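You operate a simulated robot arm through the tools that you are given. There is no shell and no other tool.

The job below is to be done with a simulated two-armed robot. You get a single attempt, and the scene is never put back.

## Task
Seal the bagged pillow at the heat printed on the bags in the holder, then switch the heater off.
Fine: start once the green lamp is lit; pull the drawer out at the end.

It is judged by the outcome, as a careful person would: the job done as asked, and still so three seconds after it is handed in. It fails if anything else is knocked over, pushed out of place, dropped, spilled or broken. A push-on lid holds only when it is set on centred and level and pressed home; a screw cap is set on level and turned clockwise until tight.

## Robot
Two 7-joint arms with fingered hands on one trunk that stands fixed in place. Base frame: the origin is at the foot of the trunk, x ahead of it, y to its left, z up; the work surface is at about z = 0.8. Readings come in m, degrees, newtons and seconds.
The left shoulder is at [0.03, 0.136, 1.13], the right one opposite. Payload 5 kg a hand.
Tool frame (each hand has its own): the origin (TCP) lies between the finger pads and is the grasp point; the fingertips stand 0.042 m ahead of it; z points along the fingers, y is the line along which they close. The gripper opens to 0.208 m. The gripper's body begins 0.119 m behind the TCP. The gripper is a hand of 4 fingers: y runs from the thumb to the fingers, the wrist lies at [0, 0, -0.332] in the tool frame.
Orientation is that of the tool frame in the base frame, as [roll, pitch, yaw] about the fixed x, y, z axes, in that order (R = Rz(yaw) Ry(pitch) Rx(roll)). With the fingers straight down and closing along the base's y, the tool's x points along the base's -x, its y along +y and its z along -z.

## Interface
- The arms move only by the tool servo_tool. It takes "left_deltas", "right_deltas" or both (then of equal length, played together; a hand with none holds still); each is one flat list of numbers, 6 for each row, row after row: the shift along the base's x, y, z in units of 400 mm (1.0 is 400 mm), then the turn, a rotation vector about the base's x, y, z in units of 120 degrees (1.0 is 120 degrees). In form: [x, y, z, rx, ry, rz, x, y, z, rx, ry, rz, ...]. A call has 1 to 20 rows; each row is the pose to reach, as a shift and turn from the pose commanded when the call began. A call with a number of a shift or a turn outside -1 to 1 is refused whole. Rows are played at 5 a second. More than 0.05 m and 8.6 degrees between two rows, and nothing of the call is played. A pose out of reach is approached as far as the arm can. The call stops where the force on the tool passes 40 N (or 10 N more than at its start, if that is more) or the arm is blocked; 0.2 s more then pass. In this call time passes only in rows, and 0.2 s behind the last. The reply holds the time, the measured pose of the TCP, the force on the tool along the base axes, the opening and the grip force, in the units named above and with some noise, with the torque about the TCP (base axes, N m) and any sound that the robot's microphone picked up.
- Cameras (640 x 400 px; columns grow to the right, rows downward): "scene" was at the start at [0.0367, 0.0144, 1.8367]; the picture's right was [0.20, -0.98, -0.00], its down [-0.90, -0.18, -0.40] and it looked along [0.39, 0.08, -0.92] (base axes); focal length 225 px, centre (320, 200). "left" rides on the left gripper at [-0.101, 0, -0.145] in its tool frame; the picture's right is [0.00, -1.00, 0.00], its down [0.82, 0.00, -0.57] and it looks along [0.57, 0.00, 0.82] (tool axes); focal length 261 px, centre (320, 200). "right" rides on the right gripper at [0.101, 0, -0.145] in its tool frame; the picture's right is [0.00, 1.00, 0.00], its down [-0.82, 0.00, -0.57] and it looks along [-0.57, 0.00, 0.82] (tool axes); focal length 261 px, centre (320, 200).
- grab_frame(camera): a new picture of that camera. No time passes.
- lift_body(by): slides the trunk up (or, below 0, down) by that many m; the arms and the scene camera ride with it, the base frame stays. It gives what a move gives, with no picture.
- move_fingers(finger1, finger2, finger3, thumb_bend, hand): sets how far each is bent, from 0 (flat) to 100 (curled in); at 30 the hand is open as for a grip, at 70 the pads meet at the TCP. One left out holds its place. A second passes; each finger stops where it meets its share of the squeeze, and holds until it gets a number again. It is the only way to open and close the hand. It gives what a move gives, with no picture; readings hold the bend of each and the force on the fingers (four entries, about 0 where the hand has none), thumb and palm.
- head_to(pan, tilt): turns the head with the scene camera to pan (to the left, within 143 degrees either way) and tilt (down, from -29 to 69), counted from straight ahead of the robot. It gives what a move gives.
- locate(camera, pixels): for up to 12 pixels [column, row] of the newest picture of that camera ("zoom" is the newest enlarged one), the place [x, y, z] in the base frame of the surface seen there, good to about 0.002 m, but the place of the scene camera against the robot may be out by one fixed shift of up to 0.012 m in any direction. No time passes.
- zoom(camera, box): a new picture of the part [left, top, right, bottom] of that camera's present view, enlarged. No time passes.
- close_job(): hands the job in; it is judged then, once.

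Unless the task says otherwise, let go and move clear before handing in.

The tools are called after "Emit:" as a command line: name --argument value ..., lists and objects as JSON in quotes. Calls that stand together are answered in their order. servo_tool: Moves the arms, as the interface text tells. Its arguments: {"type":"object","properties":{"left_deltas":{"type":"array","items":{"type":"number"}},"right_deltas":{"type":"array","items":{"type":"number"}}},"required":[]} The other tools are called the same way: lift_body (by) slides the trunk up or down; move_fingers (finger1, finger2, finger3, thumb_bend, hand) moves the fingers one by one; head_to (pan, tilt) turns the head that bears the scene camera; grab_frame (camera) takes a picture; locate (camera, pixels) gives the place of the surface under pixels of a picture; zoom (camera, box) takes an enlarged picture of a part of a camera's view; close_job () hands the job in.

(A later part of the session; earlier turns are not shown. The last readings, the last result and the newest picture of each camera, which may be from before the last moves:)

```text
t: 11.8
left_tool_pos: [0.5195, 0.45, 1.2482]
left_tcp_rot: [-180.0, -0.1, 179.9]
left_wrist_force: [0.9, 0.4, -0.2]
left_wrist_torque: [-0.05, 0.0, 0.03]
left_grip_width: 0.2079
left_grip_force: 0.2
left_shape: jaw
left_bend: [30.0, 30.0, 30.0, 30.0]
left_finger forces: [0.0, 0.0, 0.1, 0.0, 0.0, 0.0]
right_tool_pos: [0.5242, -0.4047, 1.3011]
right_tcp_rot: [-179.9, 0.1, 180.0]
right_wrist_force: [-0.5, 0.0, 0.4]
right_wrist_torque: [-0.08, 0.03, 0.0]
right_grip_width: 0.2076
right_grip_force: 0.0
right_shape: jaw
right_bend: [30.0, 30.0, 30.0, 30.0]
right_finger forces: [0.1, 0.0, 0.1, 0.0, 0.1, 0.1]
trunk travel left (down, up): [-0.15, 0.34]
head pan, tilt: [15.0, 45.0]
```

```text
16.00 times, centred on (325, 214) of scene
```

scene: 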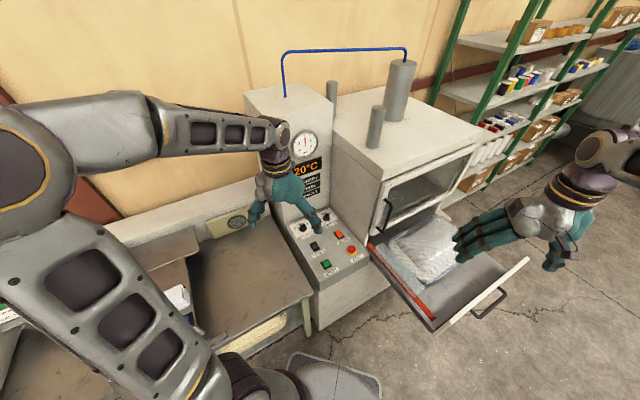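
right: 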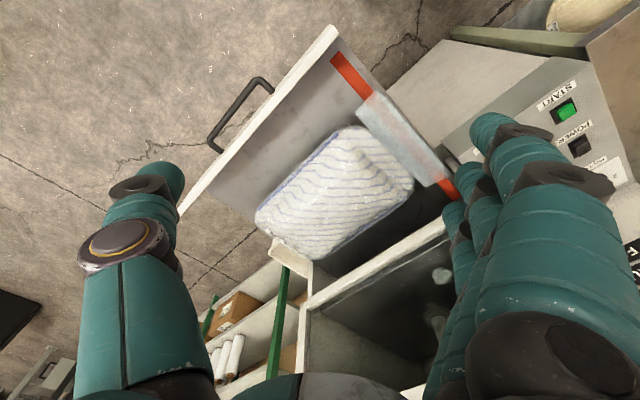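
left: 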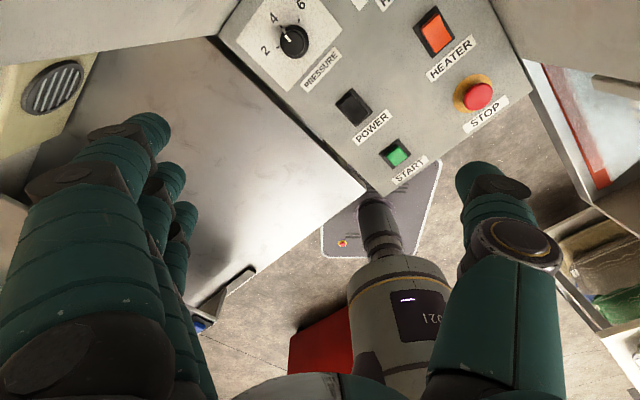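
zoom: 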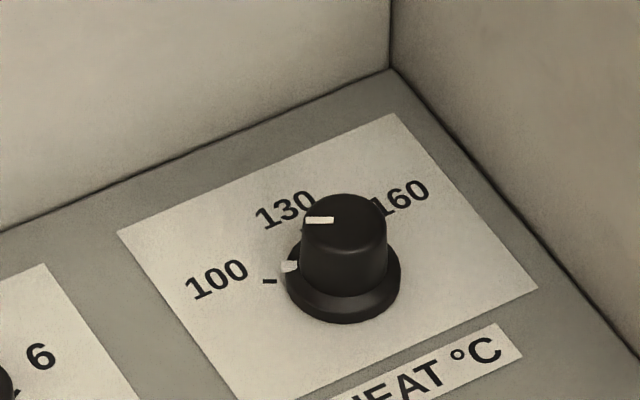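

The pointer looks to be near 100 (tick and skirt mark coincide), so a turn of roughly 90° clockwise to 160 is needed; the panel corner is at about (0.993,0.215), with the column face at d≈0.854 and the cabinet side at r≈0.551. I'll pitch the left hand 35° so its camera looks straight down, and hover before the panel.

Emit:
servo_tool --left_deltas '[0.056, -0.07, -0.03, 0, -0.0365, 0, 0.112, -0.14, -0.06, 0, -0.073, 0, 0.168, -0.21, -0.09, 0, -0.109, 0, 0.225, -0.28, -0.12, 0, -0.146, 0, 0.281, -0.35, -0.15, 0, -0.182, 0, 0.337, -0.42, -0.18, 0, -0.219, 0, 0.393, -0.49, -0.21, 0, -0.255, 0, 0.45, -0.57, -0.25, 0, -0.2917, 0]'

Emit:
grab_frame --camera "left"

Emit:
grab_frame --camera "scene"

```text
t: 13.6
left_tool_pos: [0.7039, 0.2192, 1.1465]
left_tcp_rot: [-179.7, 35.4, 179.8]
left_wrist_force: [6.1, -21.2, 8.3]
left_wrist_torque: [2.4, 1.17, 1.38]
left_grip_width: 0.208
left_grip_force: 0.0
left_shape: jaw
left_bend: [30.0, 30.0, 30.0, 30.0]
left_finger forces: [0.0, 0.0, 0.0, 0.1, 0.0, 0.0]
right_tool_pos: [0.527, -0.4037, 1.3004]
right_tcp_rot: [-180.0, 0.0, -179.8]
right_wrist_force: [2.6, 6.6, 1.0]
right_wrist_torque: [-0.86, 0.36, 0.0]
right_grip_width: 0.2078
right_grip_force: 0.0
right_shape: jaw
right_bend: [30.0, 30.0, 30.0, 30.0]
right_finger forces: [0.0, 0.1, 0.1, 0.1, 0.0, 0.0]
trunk travel left (down, up): [-0.15, 0.34]
head pan, tilt: [15.0, 45.0]
```

```text
taken
```

left: 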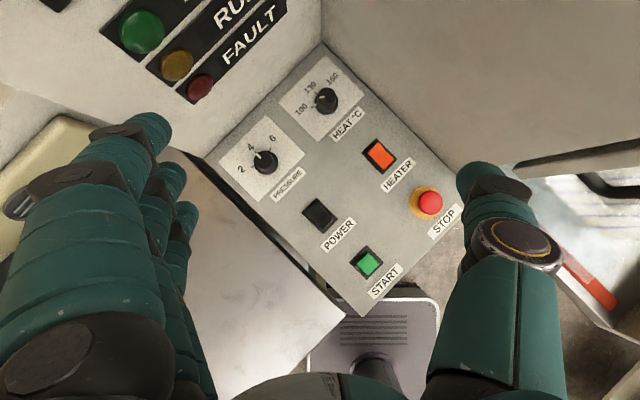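

```text
taken
```

scene: 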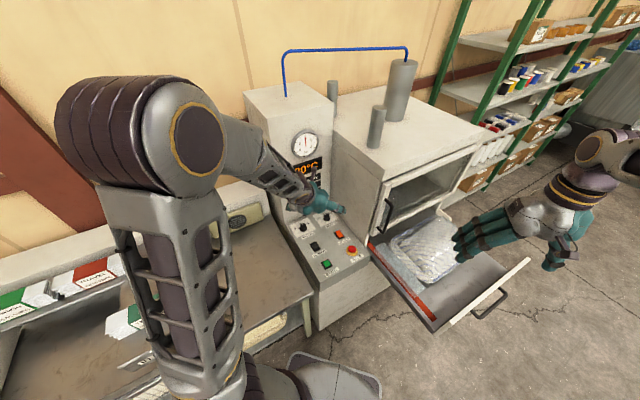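

The left camera now looks straight down on the panel. I'll read the dials and positions from it (this camera has no fixed offset).

Emit:
zoom --camera "left" --box '[265, 40, 385, 150]'

Emit:
locate --camera "left" --pixels '[[326, 100], [265, 161], [380, 156], [430, 201], [318, 216], [367, 262], [321, 43], [310, 87], [302, 108], [332, 77], [204, 157], [360, 315]]'

Emit:
zoom --camera "left" --box '[290, 120, 460, 290]'

```text
3.64 times, centred on (325, 95) of left
```

zoom: 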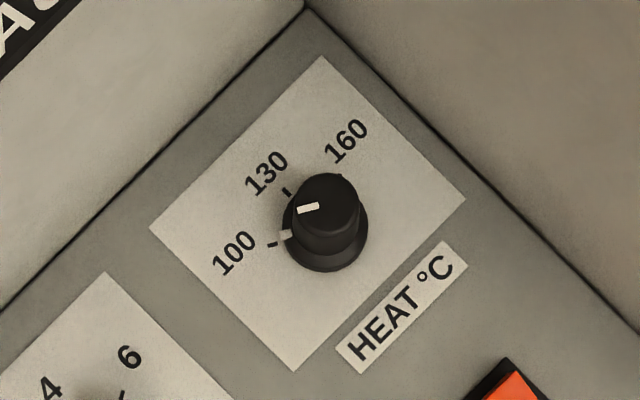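

```text
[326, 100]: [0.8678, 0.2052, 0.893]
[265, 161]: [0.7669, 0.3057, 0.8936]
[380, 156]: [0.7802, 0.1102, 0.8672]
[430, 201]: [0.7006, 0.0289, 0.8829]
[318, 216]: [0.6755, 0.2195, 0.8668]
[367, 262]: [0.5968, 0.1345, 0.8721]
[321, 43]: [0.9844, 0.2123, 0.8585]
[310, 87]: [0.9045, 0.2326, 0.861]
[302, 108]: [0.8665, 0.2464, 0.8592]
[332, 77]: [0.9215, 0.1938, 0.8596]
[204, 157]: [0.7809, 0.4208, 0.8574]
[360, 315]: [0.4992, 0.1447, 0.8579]
```

```text
2.35 times, centred on (375, 205) of left
```

zoom: 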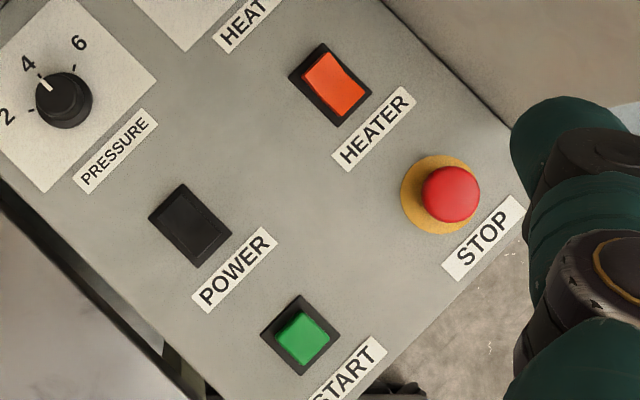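

The dial's ticks lie at ±60° about d (100 → 130 → 160 clockwise); the pointer (left zoom (308,208)) is at about 102, so it needs about 113° clockwise. The knob axis is at about (0.873,0.204), top z≈0.892. I'll curl the outer fingers to make a two-finger pinch and check how it looks.

Emit:
move_fingers --hand "left" --finger1 100 --finger2 55 --finger3 100 --thumb_bend 55

Emit:
grab_frame --camera "left"

Emit:
grab_frame --camera "scene"

Emit:
zoom --camera "scene" --box '[270, 150, 370, 250]'

```text
t: 14.6
left_tool_pos: [0.6989, 0.2227, 1.1468]
left_tcp_rot: [-180.0, 34.9, -180.0]
left_wrist_force: [-0.3, 0.0, 0.3]
left_wrist_torque: [0.01, 0.0, 0.02]
left_grip_width: 0.0806
left_grip_force: 0.3
left_shape: fingers
left_bend: [100.0, 55.0, 100.0, 55.0]
left_finger forces: [0.1, 0.0, 0.0, 0.1, 0.0, 0.0]
right_tool_pos: [0.5251, -0.4055, 1.3009]
right_tcp_rot: [-180.0, 0.1, -179.9]
right_wrist_force: [0.2, -0.4, -0.2]
right_wrist_torque: [0.0, -0.03, 0.0]
right_grip_width: 0.2079
right_grip_force: 0.1
right_shape: jaw
right_bend: [30.0, 30.0, 30.0, 30.0]
right_finger forces: [0.0, 0.0, 0.0, 0.0, 0.0, 0.1]
trunk travel left (down, up): [-0.15, 0.34]
head pan, tilt: [15.0, 45.0]
```

```text
taken
```

left: 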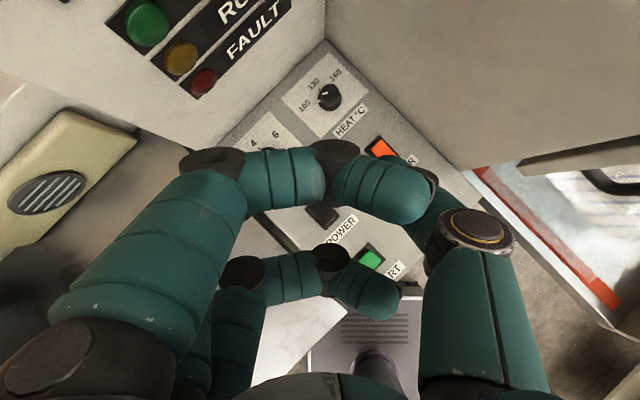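

```text
taken
```

scene: 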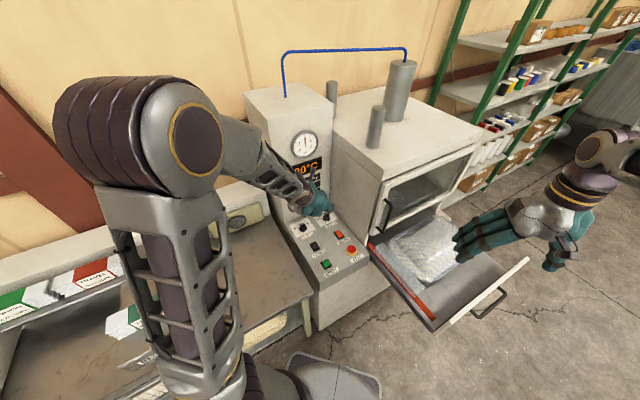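

```text
4.00 times, centred on (320, 200) of scene
```

zoom: 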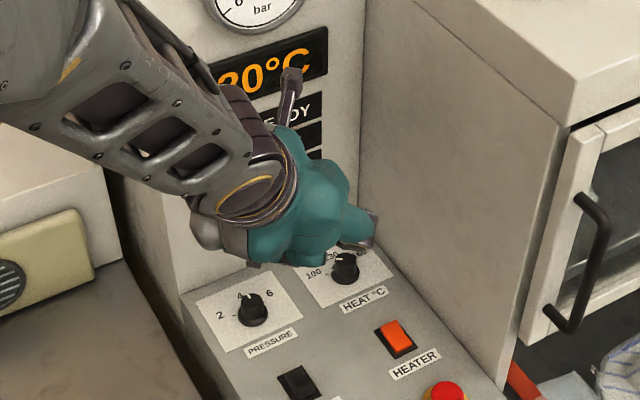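

The curled fingers hook across at left-camera (250–420,170); I'll measure their height relative to the TCP.

Emit:
locate --camera "left" --pixels '[[280, 180], [338, 160], [390, 190], [200, 165], [420, 205], [470, 235], [295, 280], [370, 290], [330, 100], [150, 240], [440, 225], [240, 300]]'

```text
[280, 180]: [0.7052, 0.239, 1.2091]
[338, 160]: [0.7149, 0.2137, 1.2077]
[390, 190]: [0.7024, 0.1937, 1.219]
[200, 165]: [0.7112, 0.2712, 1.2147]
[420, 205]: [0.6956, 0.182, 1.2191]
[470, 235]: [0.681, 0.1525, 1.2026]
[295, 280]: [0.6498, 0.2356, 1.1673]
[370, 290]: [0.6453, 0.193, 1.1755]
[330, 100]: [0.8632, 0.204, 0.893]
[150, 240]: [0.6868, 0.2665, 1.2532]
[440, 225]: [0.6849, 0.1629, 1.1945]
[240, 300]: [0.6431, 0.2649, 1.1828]
```

The curled fingers stay about 0.04 m behind the TCP, clear of the knob. I'll move the pinch to hover above the HEAT knob at z≈0.99, yawed +18°.

Emit:
servo_tool --left_deltas '[0.06, -0.01, -0.05, 0, 0, 0.025, 0.12, -0.02, -0.1, 0, 0, 0.05, 0.185, -0.03, -0.16, 0, 0, 0.075, 0.25, -0.04, -0.22, 0, 0, 0.1, 0.32, -0.05, -0.3, 0, 0, 0.125, 0.3925, -0.06, -0.37, 0, 0, 0.15, 0.3925, -0.06, -0.394, 0, 0, 0.15]'

Emit:
grab_frame --camera "left"

Emit:
grab_frame --camera "scene"

Emit:
zoom --camera "scene" --box '[270, 170, 370, 250]'

```text
t: 16.2
left_tool_pos: [0.8563, 0.1994, 0.989]
left_tcp_rot: [180.0, 35.2, -161.9]
left_wrist_force: [-0.8, -0.2, 0.6]
left_wrist_torque: [-0.06, 0.03, -0.02]
left_grip_width: 0.081
left_grip_force: 0.1
left_shape: fingers
left_bend: [100.0, 55.0, 100.0, 55.0]
left_finger forces: [0.0, 0.1, 0.2, 0.0, 0.0, 0.1]
right_tool_pos: [0.5233, -0.4056, 1.3024]
right_tcp_rot: [-180.0, 0.1, 179.9]
right_wrist_force: [0.1, 0.8, -0.9]
right_wrist_torque: [-0.03, -0.08, -0.01]
right_grip_width: 0.208
right_grip_force: 0.1
right_shape: jaw
right_bend: [30.0, 30.0, 30.0, 30.0]
right_finger forces: [0.0, 0.0, 0.1, 0.0, 0.0, 0.0]
trunk travel left (down, up): [-0.15, 0.34]
head pan, tilt: [15.0, 45.0]
```

```text
taken
```

left: 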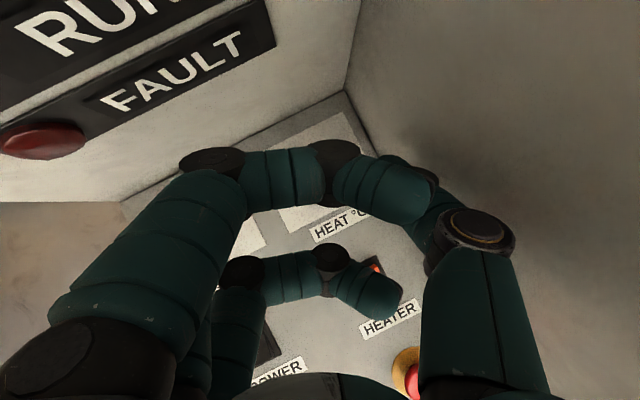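

```text
taken
```

scene: 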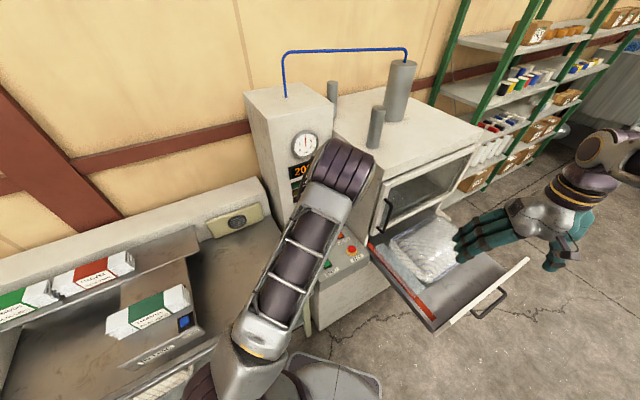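

```text
5.00 times, centred on (320, 210) of scene
```

zoom: 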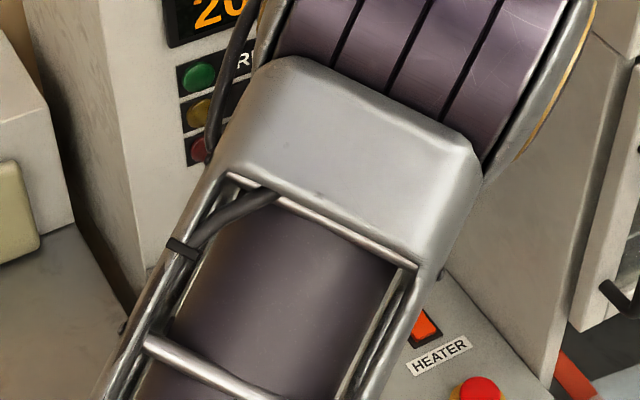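

The elbow has swung over toward the cabinet (scene (340,160)); I'll check its clearance before descending.

Emit:
locate --camera "scene" --pixels '[[330, 160], [372, 155], [325, 150], [350, 145], [300, 260], [340, 200], [365, 150], [385, 140]]'

Emit:
grab_frame --camera "right"

```text
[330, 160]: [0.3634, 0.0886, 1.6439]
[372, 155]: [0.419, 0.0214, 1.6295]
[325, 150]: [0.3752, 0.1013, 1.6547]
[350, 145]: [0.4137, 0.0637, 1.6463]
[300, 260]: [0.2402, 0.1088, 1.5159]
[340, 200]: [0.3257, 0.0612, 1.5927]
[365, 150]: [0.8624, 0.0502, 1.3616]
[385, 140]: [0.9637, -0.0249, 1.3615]
```

```text
taken
```

right: 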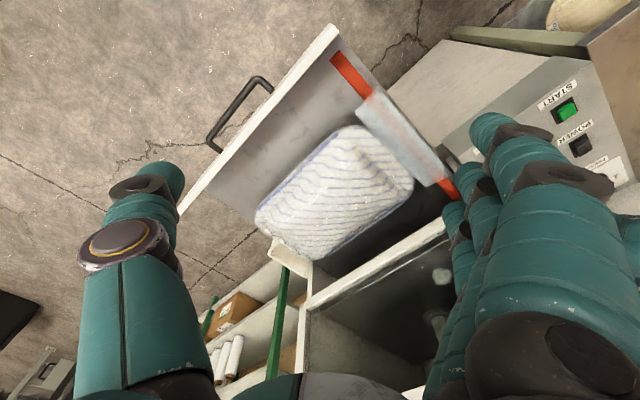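

The elbow is high at about (0.40,0.06,1.65), well clear of the cabinet. I'll descend onto the knob to TCP z≈0.912.

Emit:
servo_tool --left_deltas '[0, 0, -0.06, 0, 0, 0, 0, 0, -0.12, 0, 0, 0, 0, 0, -0.16, 0, 0, 0, 0, 0, -0.18, 0, 0, 0, 0, 0, -0.195, 0, 0, 0, 0, 0, -0.195, 0, 0, 0]'

Emit:
grab_frame --camera "left"

```text
t: 17.6
left_tool_pos: [0.8543, 0.1988, 0.9125]
left_tcp_rot: [-180.0, 35.1, -161.9]
left_wrist_force: [0.8, -0.8, 0.5]
left_wrist_torque: [-0.02, 0.0, 0.02]
left_grip_width: 0.0804
left_grip_force: 0.2
left_shape: fingers
left_bend: [100.0, 55.0, 100.0, 55.0]
left_finger forces: [0.0, 0.0, 0.0, 0.0, 0.0, 0.0]
right_tool_pos: [0.5246, -0.4078, 1.3012]
right_tcp_rot: [180.0, 0.0, -179.9]
right_wrist_force: [-0.1, -0.1, -0.1]
right_wrist_torque: [0.03, -0.01, 0.01]
right_grip_width: 0.2077
right_grip_force: 0.1
right_shape: jaw
right_bend: [30.0, 30.0, 30.0, 30.0]
right_finger forces: [0.0, 0.1, 0.0, 0.0, 0.1, 0.0]
trunk travel left (down, up): [-0.15, 0.34]
head pan, tilt: [15.0, 45.0]
```

```text
taken
```

left: 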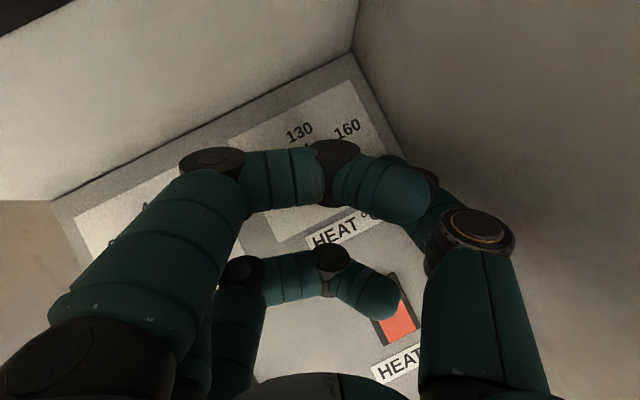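

Nothing was touched on the way down. I'll close finger 2 and the thumb onto the knob.

Emit:
move_fingers --hand "left" --finger2 70 --thumb_bend 70

Emit:
grab_frame --camera "left"

```text
t: 18.6
left_tool_pos: [0.8544, 0.1978, 0.9125]
left_tcp_rot: [-179.9, 35.0, -161.9]
left_wrist_force: [2.7, -3.6, -3.2]
left_wrist_torque: [-0.03, 0.0, -0.06]
left_grip_width: 0.0729
left_grip_force: 9.8
left_shape: fingers
left_bend: [100.0, 65.0, 100.0, 67.0]
left_finger forces: [0.0, 8.2, 0.0, 0.1, 11.0, 0.1]
right_tool_pos: [0.5248, -0.4058, 1.3004]
right_tcp_rot: [180.0, 0.0, -180.0]
right_wrist_force: [-0.1, -0.1, 0.2]
right_wrist_torque: [0.02, -0.02, -0.05]
right_grip_width: 0.2077
right_grip_force: 0.0
right_shape: jaw
right_bend: [30.0, 30.0, 30.0, 30.0]
right_finger forces: [0.0, 0.1, 0.0, 0.0, 0.0, 0.0]
trunk travel left (down, up): [-0.15, 0.34]
head pan, tilt: [15.0, 45.0]
```

```text
taken
```

left: 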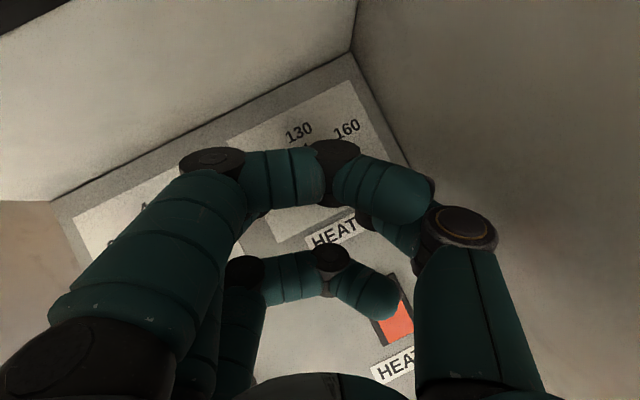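

The knob is pinched (8 N / 11 N). I'll turn it 40° clockwise about its axis.

Emit:
servo_tool --left_deltas '[-0.0009, 0.0032, 0, 0, 0, -0.0333, -0.0016, 0.0064, 0, 0, 0, -0.0667, -0.0021, 0.0097, 0, 0, 0, -0.1, -0.0023, 0.013, 0, 0, 0, -0.1333, -0.0023, 0.0163, 0, 0, 0, -0.1667, -0.002, 0.0195, 0, 0, 0, -0.2, -0.0016, 0.0228, 0, 0, 0, -0.2333, -0.0009, 0.026, 0, 0, 0, -0.2667, 0, 0.0292, 0, 0, 0, -0.3, 0.0011, 0.0323, 0, 0, 0, -0.3333]'

Emit:
grab_frame --camera "left"

Emit:
zoom --camera "scene" --box '[270, 150, 370, 250]'

```text
t: 20.8
left_tool_pos: [0.8539, 0.2122, 0.9106]
left_tcp_rot: [-180.0, 35.0, 158.0]
left_wrist_force: [-4.3, 6.5, 1.7]
left_wrist_torque: [0.27, 0.04, 0.11]
left_grip_width: 0.0727
left_grip_force: 10.0
left_shape: fingers
left_bend: [100.0, 64.0, 100.0, 68.0]
left_finger forces: [0.1, 12.9, 0.1, 0.0, 7.8, 0.0]
right_tool_pos: [0.5233, -0.4054, 1.3015]
right_tcp_rot: [180.0, 0.0, -180.0]
right_wrist_force: [0.4, -0.5, -1.1]
right_wrist_torque: [-0.03, 0.0, 0.02]
right_grip_width: 0.2078
right_grip_force: 0.2
right_shape: jaw
right_bend: [30.0, 30.0, 30.0, 30.0]
right_finger forces: [0.0, 0.0, 0.0, 0.0, 0.0, 0.1]
trunk travel left (down, up): [-0.15, 0.34]
head pan, tilt: [15.0, 45.0]
```

```text
taken
```

left: 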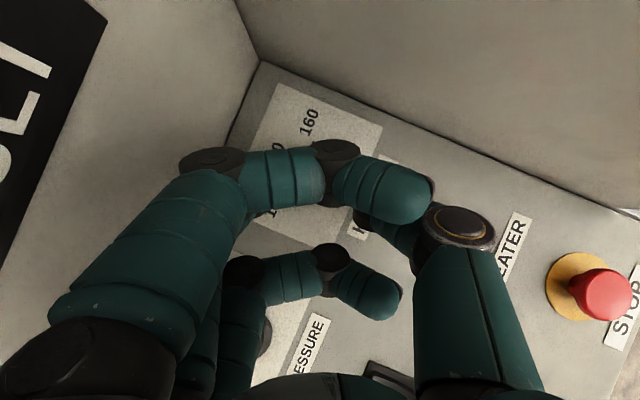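

```text
4.00 times, centred on (320, 200) of scene
```

zoom: 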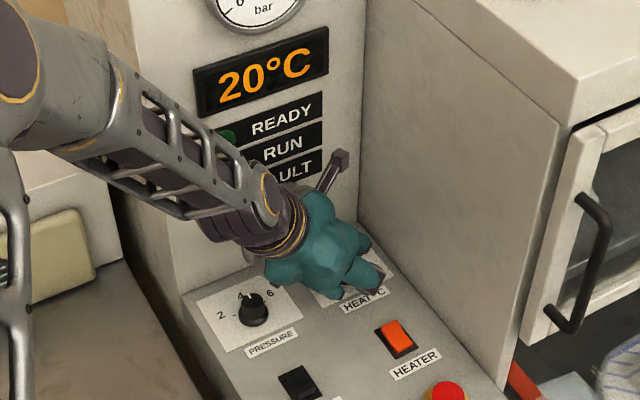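

The stroke went without a stop. I'll release, lift and back off a little to see how far the pointer moved.

Emit:
move_fingers --hand "left" --finger2 55 --thumb_bend 55

Emit:
servo_tool --left_deltas '[0, 0, 0.06, 0, 0, 0, 0, 0, 0.12, 0, 0, 0.02, 0, 0, 0.18, 0, 0, 0.06, -0.1, 0.05, 0.2, 0, 0, 0.12, -0.2, 0.1, 0.22, 0, 0, 0.18, -0.3, 0.15, 0.24, 0, 0, 0.18]'

Emit:
zoom --camera "scene" --box '[295, 190, 355, 240]'

Emit:
grab_frame --camera "left"

```text
t: 21.8
left_tool_pos: [0.8536, 0.2103, 0.9112]
left_tcp_rot: [-180.0, 35.1, 158.0]
left_wrist_force: [-0.4, 0.1, 0.7]
left_wrist_torque: [-0.02, 0.0, 0.01]
left_grip_width: 0.0803
left_grip_force: 0.1
left_shape: fingers
left_bend: [100.0, 55.0, 100.0, 55.0]
left_finger forces: [0.0, 0.1, 0.0, 0.1, 0.0, 0.0]
right_tool_pos: [0.5248, -0.4062, 1.3023]
right_tcp_rot: [179.9, 0.0, 180.0]
right_wrist_force: [-1.0, -0.1, -0.8]
right_wrist_torque: [-0.02, -0.02, -0.01]
right_grip_width: 0.2081
right_grip_force: 0.1
right_shape: jaw
right_bend: [30.0, 30.0, 30.0, 30.0]
right_finger forces: [0.0, 0.0, 0.1, 0.0, 0.0, 0.0]
trunk travel left (down, up): [-0.15, 0.34]
head pan, tilt: [15.0, 45.0]
```

```text
t: 23.2
left_tool_pos: [0.7307, 0.2718, 1.0093]
left_tcp_rot: [-179.9, 35.2, 179.7]
left_wrist_force: [-0.9, -0.6, 0.4]
left_wrist_torque: [-0.05, -0.08, 0.0]
left_grip_width: 0.0805
left_grip_force: 0.1
left_shape: fingers
left_bend: [100.0, 55.0, 100.0, 55.0]
left_finger forces: [0.0, 0.0, 0.1, 0.0, 0.0, 0.0]
right_tool_pos: [0.5219, -0.4035, 1.3033]
right_tcp_rot: [-179.9, 0.1, 179.9]
right_wrist_force: [-1.6, 2.4, 0.7]
right_wrist_torque: [-0.2, -0.15, 0.02]
right_grip_width: 0.2077
right_grip_force: 0.1
right_shape: jaw
right_bend: [30.0, 30.0, 30.0, 30.0]
right_finger forces: [0.0, 0.0, 0.1, 0.0, 0.0, 0.1]
trunk travel left (down, up): [-0.15, 0.34]
head pan, tilt: [15.0, 45.0]
```

```text
8.00 times, centred on (325, 215) of scene
```

zoom: 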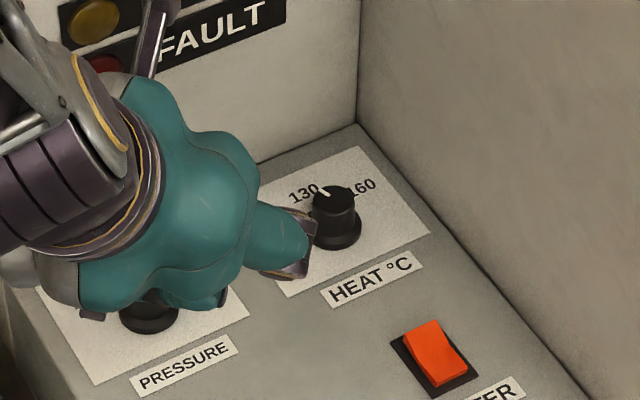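

```text
taken
```

left: 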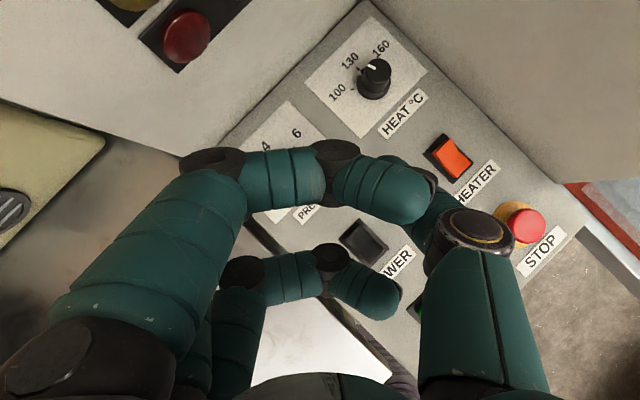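

The pointer has clearly turned (left-camera (372,68)). I'll zoom to measure its new angle.

Emit:
zoom --camera "left" --box '[335, 30, 415, 120]'

```text
4.44 times, centred on (375, 75) of left
```

zoom: 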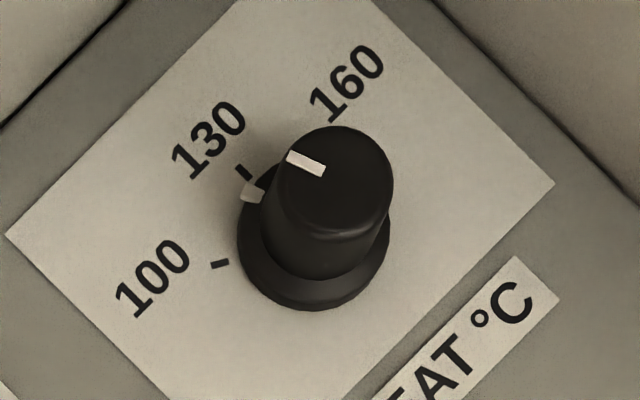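

The pointer line now runs at about 155° (120°C), exactly the 40° turned with no slip. I'll go back for a second 40° stroke.

Emit:
servo_tool --left_deltas '[0.1, -0.06, 0, 0, 0, 0.05, 0.2, -0.12, -0.02, 0, 0, 0.1, 0.299, -0.182, -0.05, 0, 0, 0.1533, 0.299, -0.182, -0.1, 0, 0, 0.1533, 0.299, -0.182, -0.15, 0, 0, 0.1533, 0.299, -0.182, -0.2, 0, 0, 0.1533, 0.299, -0.182, -0.24, 0, 0, 0.1533, 0.299, -0.182, -0.24, 0, 0, 0.1533]'

Emit:
move_fingers --hand "left" --finger2 70 --thumb_bend 70

```text
t: 25.0
left_tool_pos: [0.8548, 0.1988, 0.9123]
left_tcp_rot: [-180.0, 35.1, -161.9]
left_wrist_force: [0.7, 0.7, 0.0]
left_wrist_torque: [0.03, -0.01, 0.04]
left_grip_width: 0.0808
left_grip_force: 0.2
left_shape: fingers
left_bend: [100.0, 55.0, 100.0, 55.0]
left_finger forces: [0.1, 0.0, 0.1, 0.1, 0.0, 0.0]
right_tool_pos: [0.5244, -0.4066, 1.301]
right_tcp_rot: [179.9, 0.0, -180.0]
right_wrist_force: [0.8, -0.6, -0.6]
right_wrist_torque: [0.03, -0.03, -0.04]
right_grip_width: 0.208
right_grip_force: 0.0
right_shape: jaw
right_bend: [30.0, 30.0, 30.0, 30.0]
right_finger forces: [0.0, 0.0, 0.0, 0.0, 0.0, 0.0]
trunk travel left (down, up): [-0.15, 0.34]
head pan, tilt: [15.0, 45.0]
```

```text
t: 26.0
left_tool_pos: [0.854, 0.199, 0.9116]
left_tcp_rot: [179.9, 35.1, -162.0]
left_wrist_force: [2.7, -5.0, -3.1]
left_wrist_torque: [-0.08, 0.01, -0.1]
left_grip_width: 0.0732
left_grip_force: 9.3
left_shape: fingers
left_bend: [100.0, 65.0, 100.0, 67.0]
left_finger forces: [0.1, 7.1, 0.1, 0.0, 11.8, 0.0]
right_tool_pos: [0.5246, -0.4057, 1.3018]
right_tcp_rot: [179.9, 0.0, 179.9]
right_wrist_force: [-0.1, -0.1, -0.1]
right_wrist_torque: [-0.06, -0.01, -0.02]
right_grip_width: 0.2079
right_grip_force: 0.1
right_shape: jaw
right_bend: [30.0, 30.0, 30.0, 30.0]
right_finger forces: [0.0, 0.0, 0.0, 0.0, 0.0, 0.1]
trunk travel left (down, up): [-0.15, 0.34]
head pan, tilt: [15.0, 45.0]
```

The knob is gripped again with the same forces; I'll make the second 40° clockwise stroke, then release, lift and return to the start yaw.

Emit:
servo_tool --left_deltas '[-0.0009, 0.0032, 0, 0, 0, -0.0333, -0.0016, 0.0064, 0, 0, 0, -0.0667, -0.0021, 0.0097, 0, 0, 0, -0.1, -0.0023, 0.013, 0, 0, 0, -0.1333, -0.0023, 0.0163, 0, 0, 0, -0.1667, -0.002, 0.0195, 0, 0, 0, -0.2, -0.0016, 0.0228, 0, 0, 0, -0.2333, -0.0009, 0.026, 0, 0, 0, -0.2667, 0, 0.0292, 0, 0, 0, -0.3, 0.0011, 0.0323, 0, 0, 0, -0.3333]'

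Emit:
move_fingers --hand "left" --finger2 55 --thumb_bend 55

Emit:
servo_tool --left_deltas '[0, 0, 0.06, 0, 0, 0, 0, 0, 0.12, 0, 0, 0.02, 0, 0, 0.18, 0, 0, 0.06, -0.1, 0.05, 0.2, 0, 0, 0.12, -0.2, 0.1, 0.22, 0, 0, 0.18, -0.3, 0.15, 0.24, 0, 0, 0.1833, -0.3, 0.15, 0.24, 0, 0, 0.1833]'

Emit:
zoom --camera "left" --box '[335, 30, 415, 120]'

```text
t: 28.2
left_tool_pos: [0.8541, 0.212, 0.9111]
left_tcp_rot: [180.0, 35.0, 158.0]
left_wrist_force: [-7.6, 6.0, -3.0]
left_wrist_torque: [0.23, 0.25, 0.08]
left_grip_width: 0.0728
left_grip_force: 10.8
left_shape: fingers
left_bend: [100.0, 64.0, 100.0, 68.0]
left_finger forces: [0.0, 11.9, 0.1, 0.0, 9.2, 0.1]
right_tool_pos: [0.5236, -0.405, 1.3006]
right_tcp_rot: [-180.0, -0.1, 179.9]
right_wrist_force: [0.2, 0.4, 0.7]
right_wrist_torque: [-0.02, 0.0, -0.02]
right_grip_width: 0.2078
right_grip_force: 0.0
right_shape: jaw
right_bend: [30.0, 30.0, 30.0, 30.0]
right_finger forces: [0.0, 0.0, 0.0, 0.1, 0.1, 0.0]
trunk travel left (down, up): [-0.15, 0.34]
head pan, tilt: [15.0, 45.0]
```

```text
t: 29.2
left_tool_pos: [0.8552, 0.2113, 0.9116]
left_tcp_rot: [-179.9, 35.0, 158.0]
left_wrist_force: [0.6, -0.2, -0.3]
left_wrist_torque: [0.01, -0.03, 0.03]
left_grip_width: 0.0804
left_grip_force: 0.1
left_shape: fingers
left_bend: [100.0, 55.0, 100.0, 55.0]
left_finger forces: [0.1, 0.0, 0.0, 0.0, 0.0, 0.0]
right_tool_pos: [0.5243, -0.4059, 1.3007]
right_tcp_rot: [-179.9, 0.0, 179.9]
right_wrist_force: [-0.2, 1.2, -0.2]
right_wrist_torque: [0.0, -0.01, -0.01]
right_grip_width: 0.2078
right_grip_force: 0.1
right_shape: jaw
right_bend: [30.0, 30.0, 30.0, 30.0]
right_finger forces: [0.1, 0.0, 0.1, 0.1, 0.0, 0.1]
trunk travel left (down, up): [-0.15, 0.34]
head pan, tilt: [15.0, 45.0]
```

```text
t: 30.8
left_tool_pos: [0.7363, 0.2691, 1.0058]
left_tcp_rot: [179.9, 35.0, 179.9]
left_wrist_force: [1.5, -0.6, -0.1]
left_wrist_torque: [0.12, 0.02, 0.11]
left_grip_width: 0.0803
left_grip_force: 0.0
left_shape: fingers
left_bend: [100.0, 55.0, 100.0, 55.0]
left_finger forces: [0.0, 0.0, 0.0, 0.1, 0.1, 0.0]
right_tool_pos: [0.5261, -0.409, 1.2996]
right_tcp_rot: [-180.0, -0.1, 180.0]
right_wrist_force: [0.8, -0.8, -0.8]
right_wrist_torque: [0.16, 0.1, -0.02]
right_grip_width: 0.2081
right_grip_force: 0.1
right_shape: jaw
right_bend: [30.0, 30.0, 30.0, 30.0]
right_finger forces: [0.1, 0.0, 0.1, 0.0, 0.1, 0.0]
trunk travel left (down, up): [-0.15, 0.34]
head pan, tilt: [15.0, 45.0]
```

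```text
4.44 times, centred on (375, 75) of left
```

zoom: 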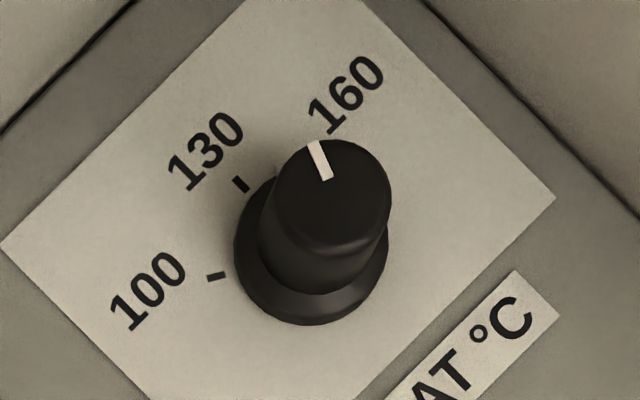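

The pointer line is now at about 114° (140°C). One more 40° stroke should bring it to 75° = 160°C.

Emit:
servo_tool --left_deltas '[0.1, -0.06, 0, 0, 0, 0.05, 0.2, -0.12, -0.02, 0, 0, 0.1, 0.299, -0.182, -0.05, 0, 0, 0.15, 0.299, -0.182, -0.1, 0, 0, 0.15, 0.299, -0.182, -0.15, 0, 0, 0.15, 0.299, -0.182, -0.2, 0, 0, 0.15, 0.299, -0.182, -0.24, 0, 0, 0.15, 0.299, -0.182, -0.24, 0, 0, 0.15]'

Emit:
move_fingers --hand "left" --finger2 70 --thumb_bend 70

Emit:
servo_tool --left_deltas '[-0.0009, 0.0032, 0, 0, 0, -0.0333, -0.0016, 0.0064, 0, 0, 0, -0.0667, -0.0021, 0.0097, 0, 0, 0, -0.1, -0.0023, 0.013, 0, 0, 0, -0.1333, -0.0023, 0.0163, 0, 0, 0, -0.1667, -0.002, 0.0195, 0, 0, 0, -0.2, -0.0016, 0.0228, 0, 0, 0, -0.2333, -0.0009, 0.026, 0, 0, 0, -0.2667, 0, 0.0292, 0, 0, 0, -0.3, 0.0011, 0.0323, 0, 0, 0, -0.3333]'

Emit:
move_fingers --hand "left" --finger2 55 --thumb_bend 55

Emit:
servo_tool --left_deltas '[0, 0, 0.06, 0, 0, 0, 0, 0, 0.12, 0, 0, 0.02, 0, 0, 0.18, 0, 0, 0.06, -0.1, 0.05, 0.2, 0, 0, 0.12, -0.2, 0.1, 0.22, 0, 0, 0.18, -0.3, 0.15, 0.24, 0, 0, 0.1833, -0.3, 0.15, 0.24, 0, 0, 0.1833]'

Emit:
zoom --camera "left" --box '[335, 30, 415, 120]'

```text
t: 32.6
left_tool_pos: [0.8549, 0.1967, 0.9129]
left_tcp_rot: [-180.0, 35.0, -162.0]
left_wrist_force: [-0.1, -1.0, 0.7]
left_wrist_torque: [0.09, -0.07, 0.06]
left_grip_width: 0.0807
left_grip_force: 0.1
left_shape: fingers
left_bend: [100.0, 55.0, 100.0, 55.0]
left_finger forces: [0.0, 0.1, 0.0, 0.2, 0.1, 0.0]
right_tool_pos: [0.5247, -0.4089, 1.3013]
right_tcp_rot: [-179.9, 0.0, -179.9]
right_wrist_force: [-0.1, -0.4, 0.6]
right_wrist_torque: [0.11, -0.02, 0.01]
right_grip_width: 0.208
right_grip_force: 0.0
right_shape: jaw
right_bend: [30.0, 30.0, 30.0, 30.0]
right_finger forces: [0.0, 0.1, 0.1, 0.1, 0.1, 0.0]
trunk travel left (down, up): [-0.15, 0.34]
head pan, tilt: [15.0, 45.0]
```

```text
t: 33.6
left_tool_pos: [0.8549, 0.1972, 0.9107]
left_tcp_rot: [180.0, 35.0, -162.0]
left_wrist_force: [0.9, -2.8, -2.7]
left_wrist_torque: [-0.09, -0.01, -0.09]
left_grip_width: 0.0732
left_grip_force: 8.7
left_shape: fingers
left_bend: [100.0, 65.0, 100.0, 67.0]
left_finger forces: [0.0, 7.2, 0.0, 0.1, 11.3, 0.0]
right_tool_pos: [0.5255, -0.4065, 1.3005]
right_tcp_rot: [-179.9, 0.0, 179.9]
right_wrist_force: [-0.1, 0.1, -0.4]
right_wrist_torque: [0.02, 0.02, -0.01]
right_grip_width: 0.2081
right_grip_force: 0.0
right_shape: jaw
right_bend: [30.0, 30.0, 30.0, 30.0]
right_finger forces: [0.0, 0.0, 0.0, 0.0, 0.1, 0.0]
trunk travel left (down, up): [-0.15, 0.34]
head pan, tilt: [15.0, 45.0]
```

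```text
t: 35.8
left_tool_pos: [0.8554, 0.2117, 0.9119]
left_tcp_rot: [180.0, 35.0, 158.0]
left_wrist_force: [-4.6, 2.7, -3.4]
left_wrist_torque: [0.15, 0.17, 0.1]
left_grip_width: 0.0729
left_grip_force: 9.4
left_shape: fingers
left_bend: [100.0, 65.0, 100.0, 68.0]
left_finger forces: [0.1, 10.9, 0.0, 0.0, 8.3, 0.0]
right_tool_pos: [0.5236, -0.4067, 1.3007]
right_tcp_rot: [-180.0, 0.0, 180.0]
right_wrist_force: [1.1, -0.1, 0.6]
right_wrist_torque: [-0.04, -0.04, 0.0]
right_grip_width: 0.208
right_grip_force: 0.1
right_shape: jaw
right_bend: [30.0, 30.0, 30.0, 30.0]
right_finger forces: [0.0, 0.0, 0.0, 0.0, 0.1, 0.0]
trunk travel left (down, up): [-0.15, 0.34]
head pan, tilt: [15.0, 45.0]
```

```text
t: 36.8
left_tool_pos: [0.8546, 0.2116, 0.911]
left_tcp_rot: [180.0, 35.0, 158.0]
left_wrist_force: [-0.5, 0.2, 0.1]
left_wrist_torque: [0.02, 0.0, 0.01]
left_grip_width: 0.0806
left_grip_force: 0.1
left_shape: fingers
left_bend: [100.0, 55.0, 100.0, 55.0]
left_finger forces: [0.0, 0.0, 0.0, 0.1, 0.0, 0.1]
right_tool_pos: [0.5255, -0.4061, 1.3006]
right_tcp_rot: [-180.0, 0.0, 180.0]
right_wrist_force: [-0.2, -0.2, 0.8]
right_wrist_torque: [0.0, 0.01, 0.0]
right_grip_width: 0.2079
right_grip_force: 0.1
right_shape: jaw
right_bend: [30.0, 30.0, 30.0, 30.0]
right_finger forces: [0.0, 0.0, 0.0, 0.0, 0.0, 0.0]
trunk travel left (down, up): [-0.15, 0.34]
head pan, tilt: [15.0, 45.0]
```

```text
t: 38.4
left_tool_pos: [0.735, 0.2703, 1.0064]
left_tcp_rot: [179.8, 35.0, 180.0]
left_wrist_force: [1.2, -1.0, 0.4]
left_wrist_torque: [0.08, 0.06, 0.06]
left_grip_width: 0.0806
left_grip_force: 0.0
left_shape: fingers
left_bend: [100.0, 55.0, 100.0, 55.0]
left_finger forces: [0.1, 0.0, 0.1, 0.0, 0.1, 0.1]
right_tool_pos: [0.5256, -0.4083, 1.3004]
right_tcp_rot: [-180.0, -0.1, -180.0]
right_wrist_force: [-0.2, -1.4, -0.8]
right_wrist_torque: [0.13, 0.16, -0.01]
right_grip_width: 0.2079
right_grip_force: 0.0
right_shape: jaw
right_bend: [30.0, 30.0, 30.0, 30.0]
right_finger forces: [0.0, 0.0, 0.0, 0.0, 0.0, 0.1]
trunk travel left (down, up): [-0.15, 0.34]
head pan, tilt: [15.0, 45.0]
```

```text
4.44 times, centred on (375, 75) of left
```

zoom: 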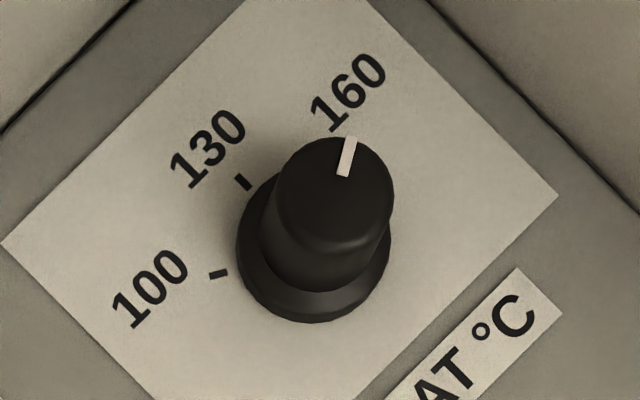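

The pointer now runs at about 76°, right at the 160 mark (75°). I'll zoom tighter to confirm, and check the display.

Emit:
zoom --camera "left" --box '[350, 45, 398, 80]'

Emit:
zoom --camera "scene" --box '[270, 140, 370, 280]'

Emit:
locate --camera "left" --pixels '[[455, 158], [440, 145], [465, 172], [448, 140], [524, 223], [364, 241]]'

Emit:
grab_frame --camera "left"

```text
11.43 times, centred on (374, 62) of left
```

zoom: 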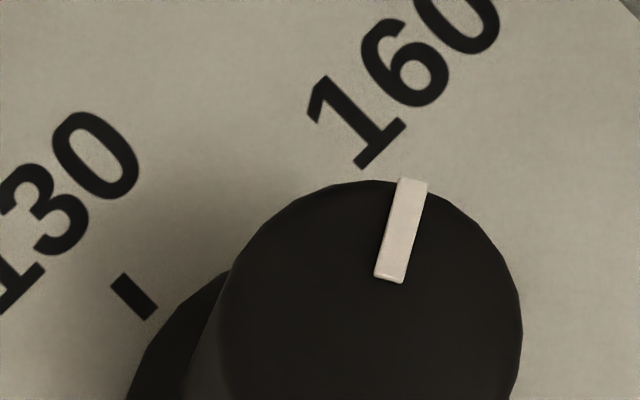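

```text
2.86 times, centred on (320, 210) of scene
```

zoom: 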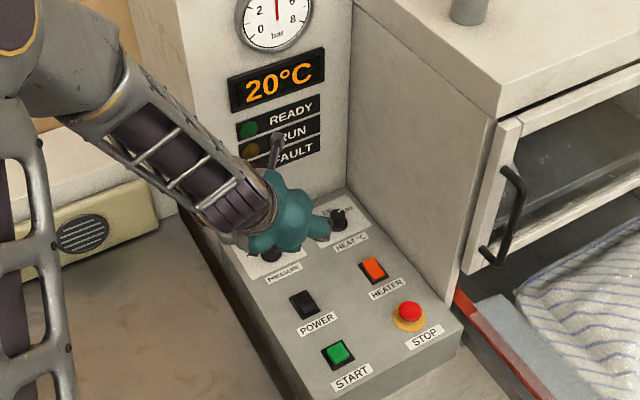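

```text
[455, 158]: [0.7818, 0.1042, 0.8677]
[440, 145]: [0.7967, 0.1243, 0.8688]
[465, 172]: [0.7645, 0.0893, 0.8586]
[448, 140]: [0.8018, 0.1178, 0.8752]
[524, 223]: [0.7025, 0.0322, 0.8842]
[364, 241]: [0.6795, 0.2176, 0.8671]
```

```text
taken
```

left: 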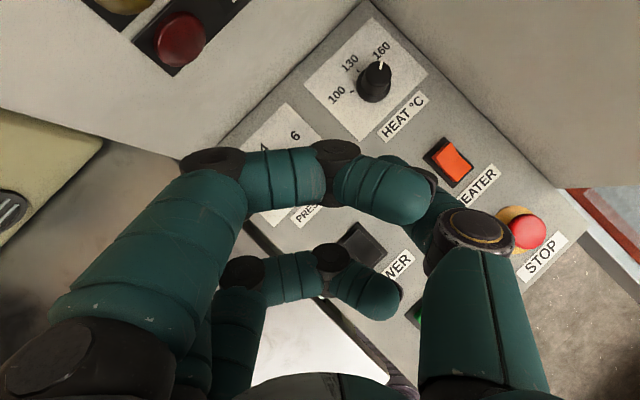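

The pointer sits at 75–76° — 160°C set. Next is the HEATER rocker at left-camera (450,160), whose far end is raised (z≈0.875); I'll measure it closely.

Emit:
zoom --camera "left" --box '[415, 130, 485, 195]'

Emit:
locate --camera "zoom" --pixels '[[320, 190], [250, 120], [310, 90], [290, 130], [340, 240], [380, 250], [330, 290], [300, 170], [360, 190], [270, 100], [420, 240], [230, 110]]'

```text
6.15 times, centred on (450, 162) of left
```

zoom: 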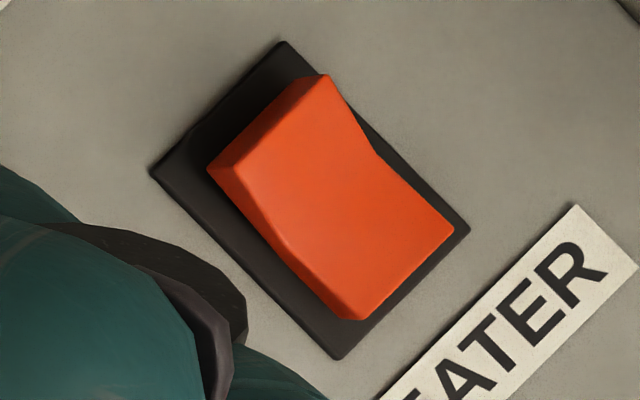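

```text
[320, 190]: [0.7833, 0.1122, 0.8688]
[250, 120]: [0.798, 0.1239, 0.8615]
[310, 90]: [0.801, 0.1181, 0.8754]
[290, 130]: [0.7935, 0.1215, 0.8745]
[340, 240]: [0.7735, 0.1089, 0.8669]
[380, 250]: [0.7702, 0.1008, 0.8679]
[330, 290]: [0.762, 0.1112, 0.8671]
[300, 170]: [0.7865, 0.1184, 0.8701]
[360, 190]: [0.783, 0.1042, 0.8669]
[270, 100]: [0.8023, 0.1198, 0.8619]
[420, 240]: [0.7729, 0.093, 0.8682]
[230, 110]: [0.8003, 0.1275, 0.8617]
```

The HEATER's raised ridge is at about (0.796,0.126,0.8755). I'll close the pinch into a poker and hover it above that end.

Emit:
move_fingers --hand "left" --finger2 70 --thumb_bend 70

Emit:
servo_tool --left_deltas '[0.028, -0.093, -0.02, 0, 0, 0, 0.056, -0.186, -0.05, 0, 0, 0, 0.084, -0.279, -0.08, 0, 0, 0, 0.1115, -0.3705, -0.11, 0, 0, 0, 0.1115, -0.3705, -0.145, 0, 0, 0, 0.1115, -0.3705, -0.145, 0, 0, 0]'

Emit:
grab_frame --camera "left"

Emit:
zoom --camera "scene" --box '[280, 170, 380, 270]'

```text
t: 39.4
left_tool_pos: [0.7355, 0.2704, 1.0065]
left_tcp_rot: [179.9, 35.0, -180.0]
left_wrist_force: [0.0, -0.5, -0.1]
left_wrist_torque: [0.03, 0.0, 0.01]
left_grip_width: 0.0717
left_grip_force: 0.1
left_shape: fingers
left_bend: [100.0, 70.0, 100.0, 70.0]
left_finger forces: [0.0, 0.1, 0.0, 0.1, 0.1, 0.0]
right_tool_pos: [0.5242, -0.4059, 1.3003]
right_tcp_rot: [180.0, 0.0, 180.0]
right_wrist_force: [-0.8, -1.1, 0.1]
right_wrist_torque: [0.02, -0.06, 0.02]
right_grip_width: 0.2076
right_grip_force: 0.1
right_shape: jaw
right_bend: [30.0, 30.0, 30.0, 30.0]
right_finger forces: [0.0, 0.0, 0.0, 0.1, 0.1, 0.1]
trunk travel left (down, up): [-0.15, 0.34]
head pan, tilt: [15.0, 45.0]
```

```text
t: 40.8
left_tool_pos: [0.7775, 0.1206, 0.9495]
left_tcp_rot: [-180.0, 35.0, 180.0]
left_wrist_force: [0.1, -1.2, 0.1]
left_wrist_torque: [0.07, -0.01, 0.02]
left_grip_width: 0.0718
left_grip_force: 0.0
left_shape: fingers
left_bend: [100.0, 70.0, 100.0, 70.0]
left_finger forces: [0.1, 0.0, 0.0, 0.1, 0.0, 0.0]
right_tool_pos: [0.5235, -0.4084, 1.3011]
right_tcp_rot: [-180.0, 0.0, 180.0]
right_wrist_force: [-0.5, -0.4, -0.7]
right_wrist_torque: [0.11, -0.01, 0.01]
right_grip_width: 0.2077
right_grip_force: 0.1
right_shape: jaw
right_bend: [30.0, 30.0, 30.0, 30.0]
right_finger forces: [0.1, 0.1, 0.0, 0.0, 0.0, 0.0]
trunk travel left (down, up): [-0.15, 0.34]
head pan, tilt: [15.0, 45.0]
```

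```text
taken
```

left: 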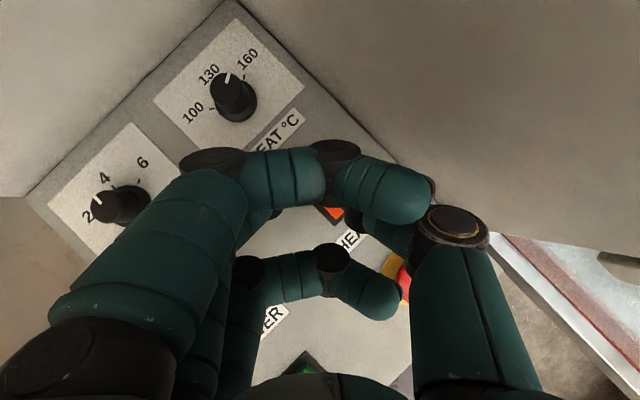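

```text
4.00 times, centred on (330, 220) of scene
```

zoom: 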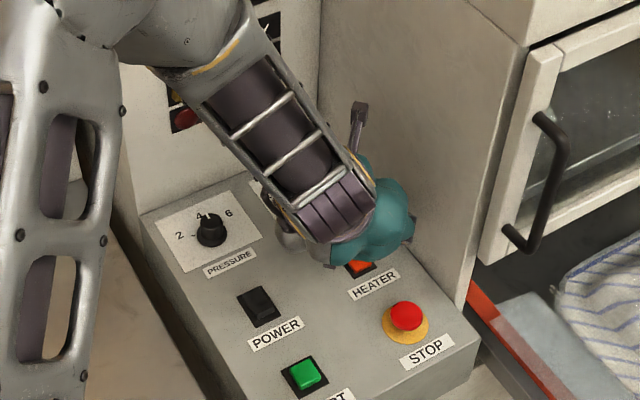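

The poker hovers over the HEATER's far end. I'll press down gradually.

Emit:
servo_tool --left_deltas '[0, 0, -0.04, 0, 0, 0, 0, 0, -0.07, 0, 0, 0, 0, 0, -0.08, 0, 0, 0, 0, 0, -0.09, 0, 0, 0, 0, 0, -0.1, 0, 0, 0, 0, 0, -0.11, 0, 0, 0]'

Emit:
zoom --camera "scene" --box '[280, 170, 380, 270]'

```text
t: 42.2
left_tool_pos: [0.7787, 0.1234, 0.9053]
left_tcp_rot: [-180.0, 35.0, 180.0]
left_wrist_force: [-0.7, 0.6, 0.0]
left_wrist_torque: [0.01, -0.09, 0.03]
left_grip_width: 0.0717
left_grip_force: 0.0
left_shape: fingers
left_bend: [100.0, 70.0, 100.0, 70.0]
left_finger forces: [0.0, 0.0, 0.1, 0.1, 0.0, 0.1]
right_tool_pos: [0.5248, -0.4055, 1.3007]
right_tcp_rot: [-179.9, 0.0, 179.9]
right_wrist_force: [-0.4, 0.2, -0.3]
right_wrist_torque: [-0.05, 0.03, 0.0]
right_grip_width: 0.2078
right_grip_force: 0.1
right_shape: jaw
right_bend: [30.0, 30.0, 30.0, 30.0]
right_finger forces: [0.0, 0.1, 0.0, 0.0, 0.0, 0.0]
trunk travel left (down, up): [-0.15, 0.34]
head pan, tilt: [15.0, 45.0]
```

```text
4.00 times, centred on (330, 220) of scene
```

zoom: 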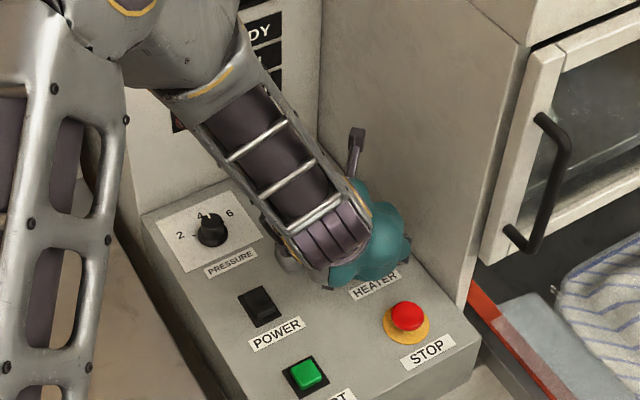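

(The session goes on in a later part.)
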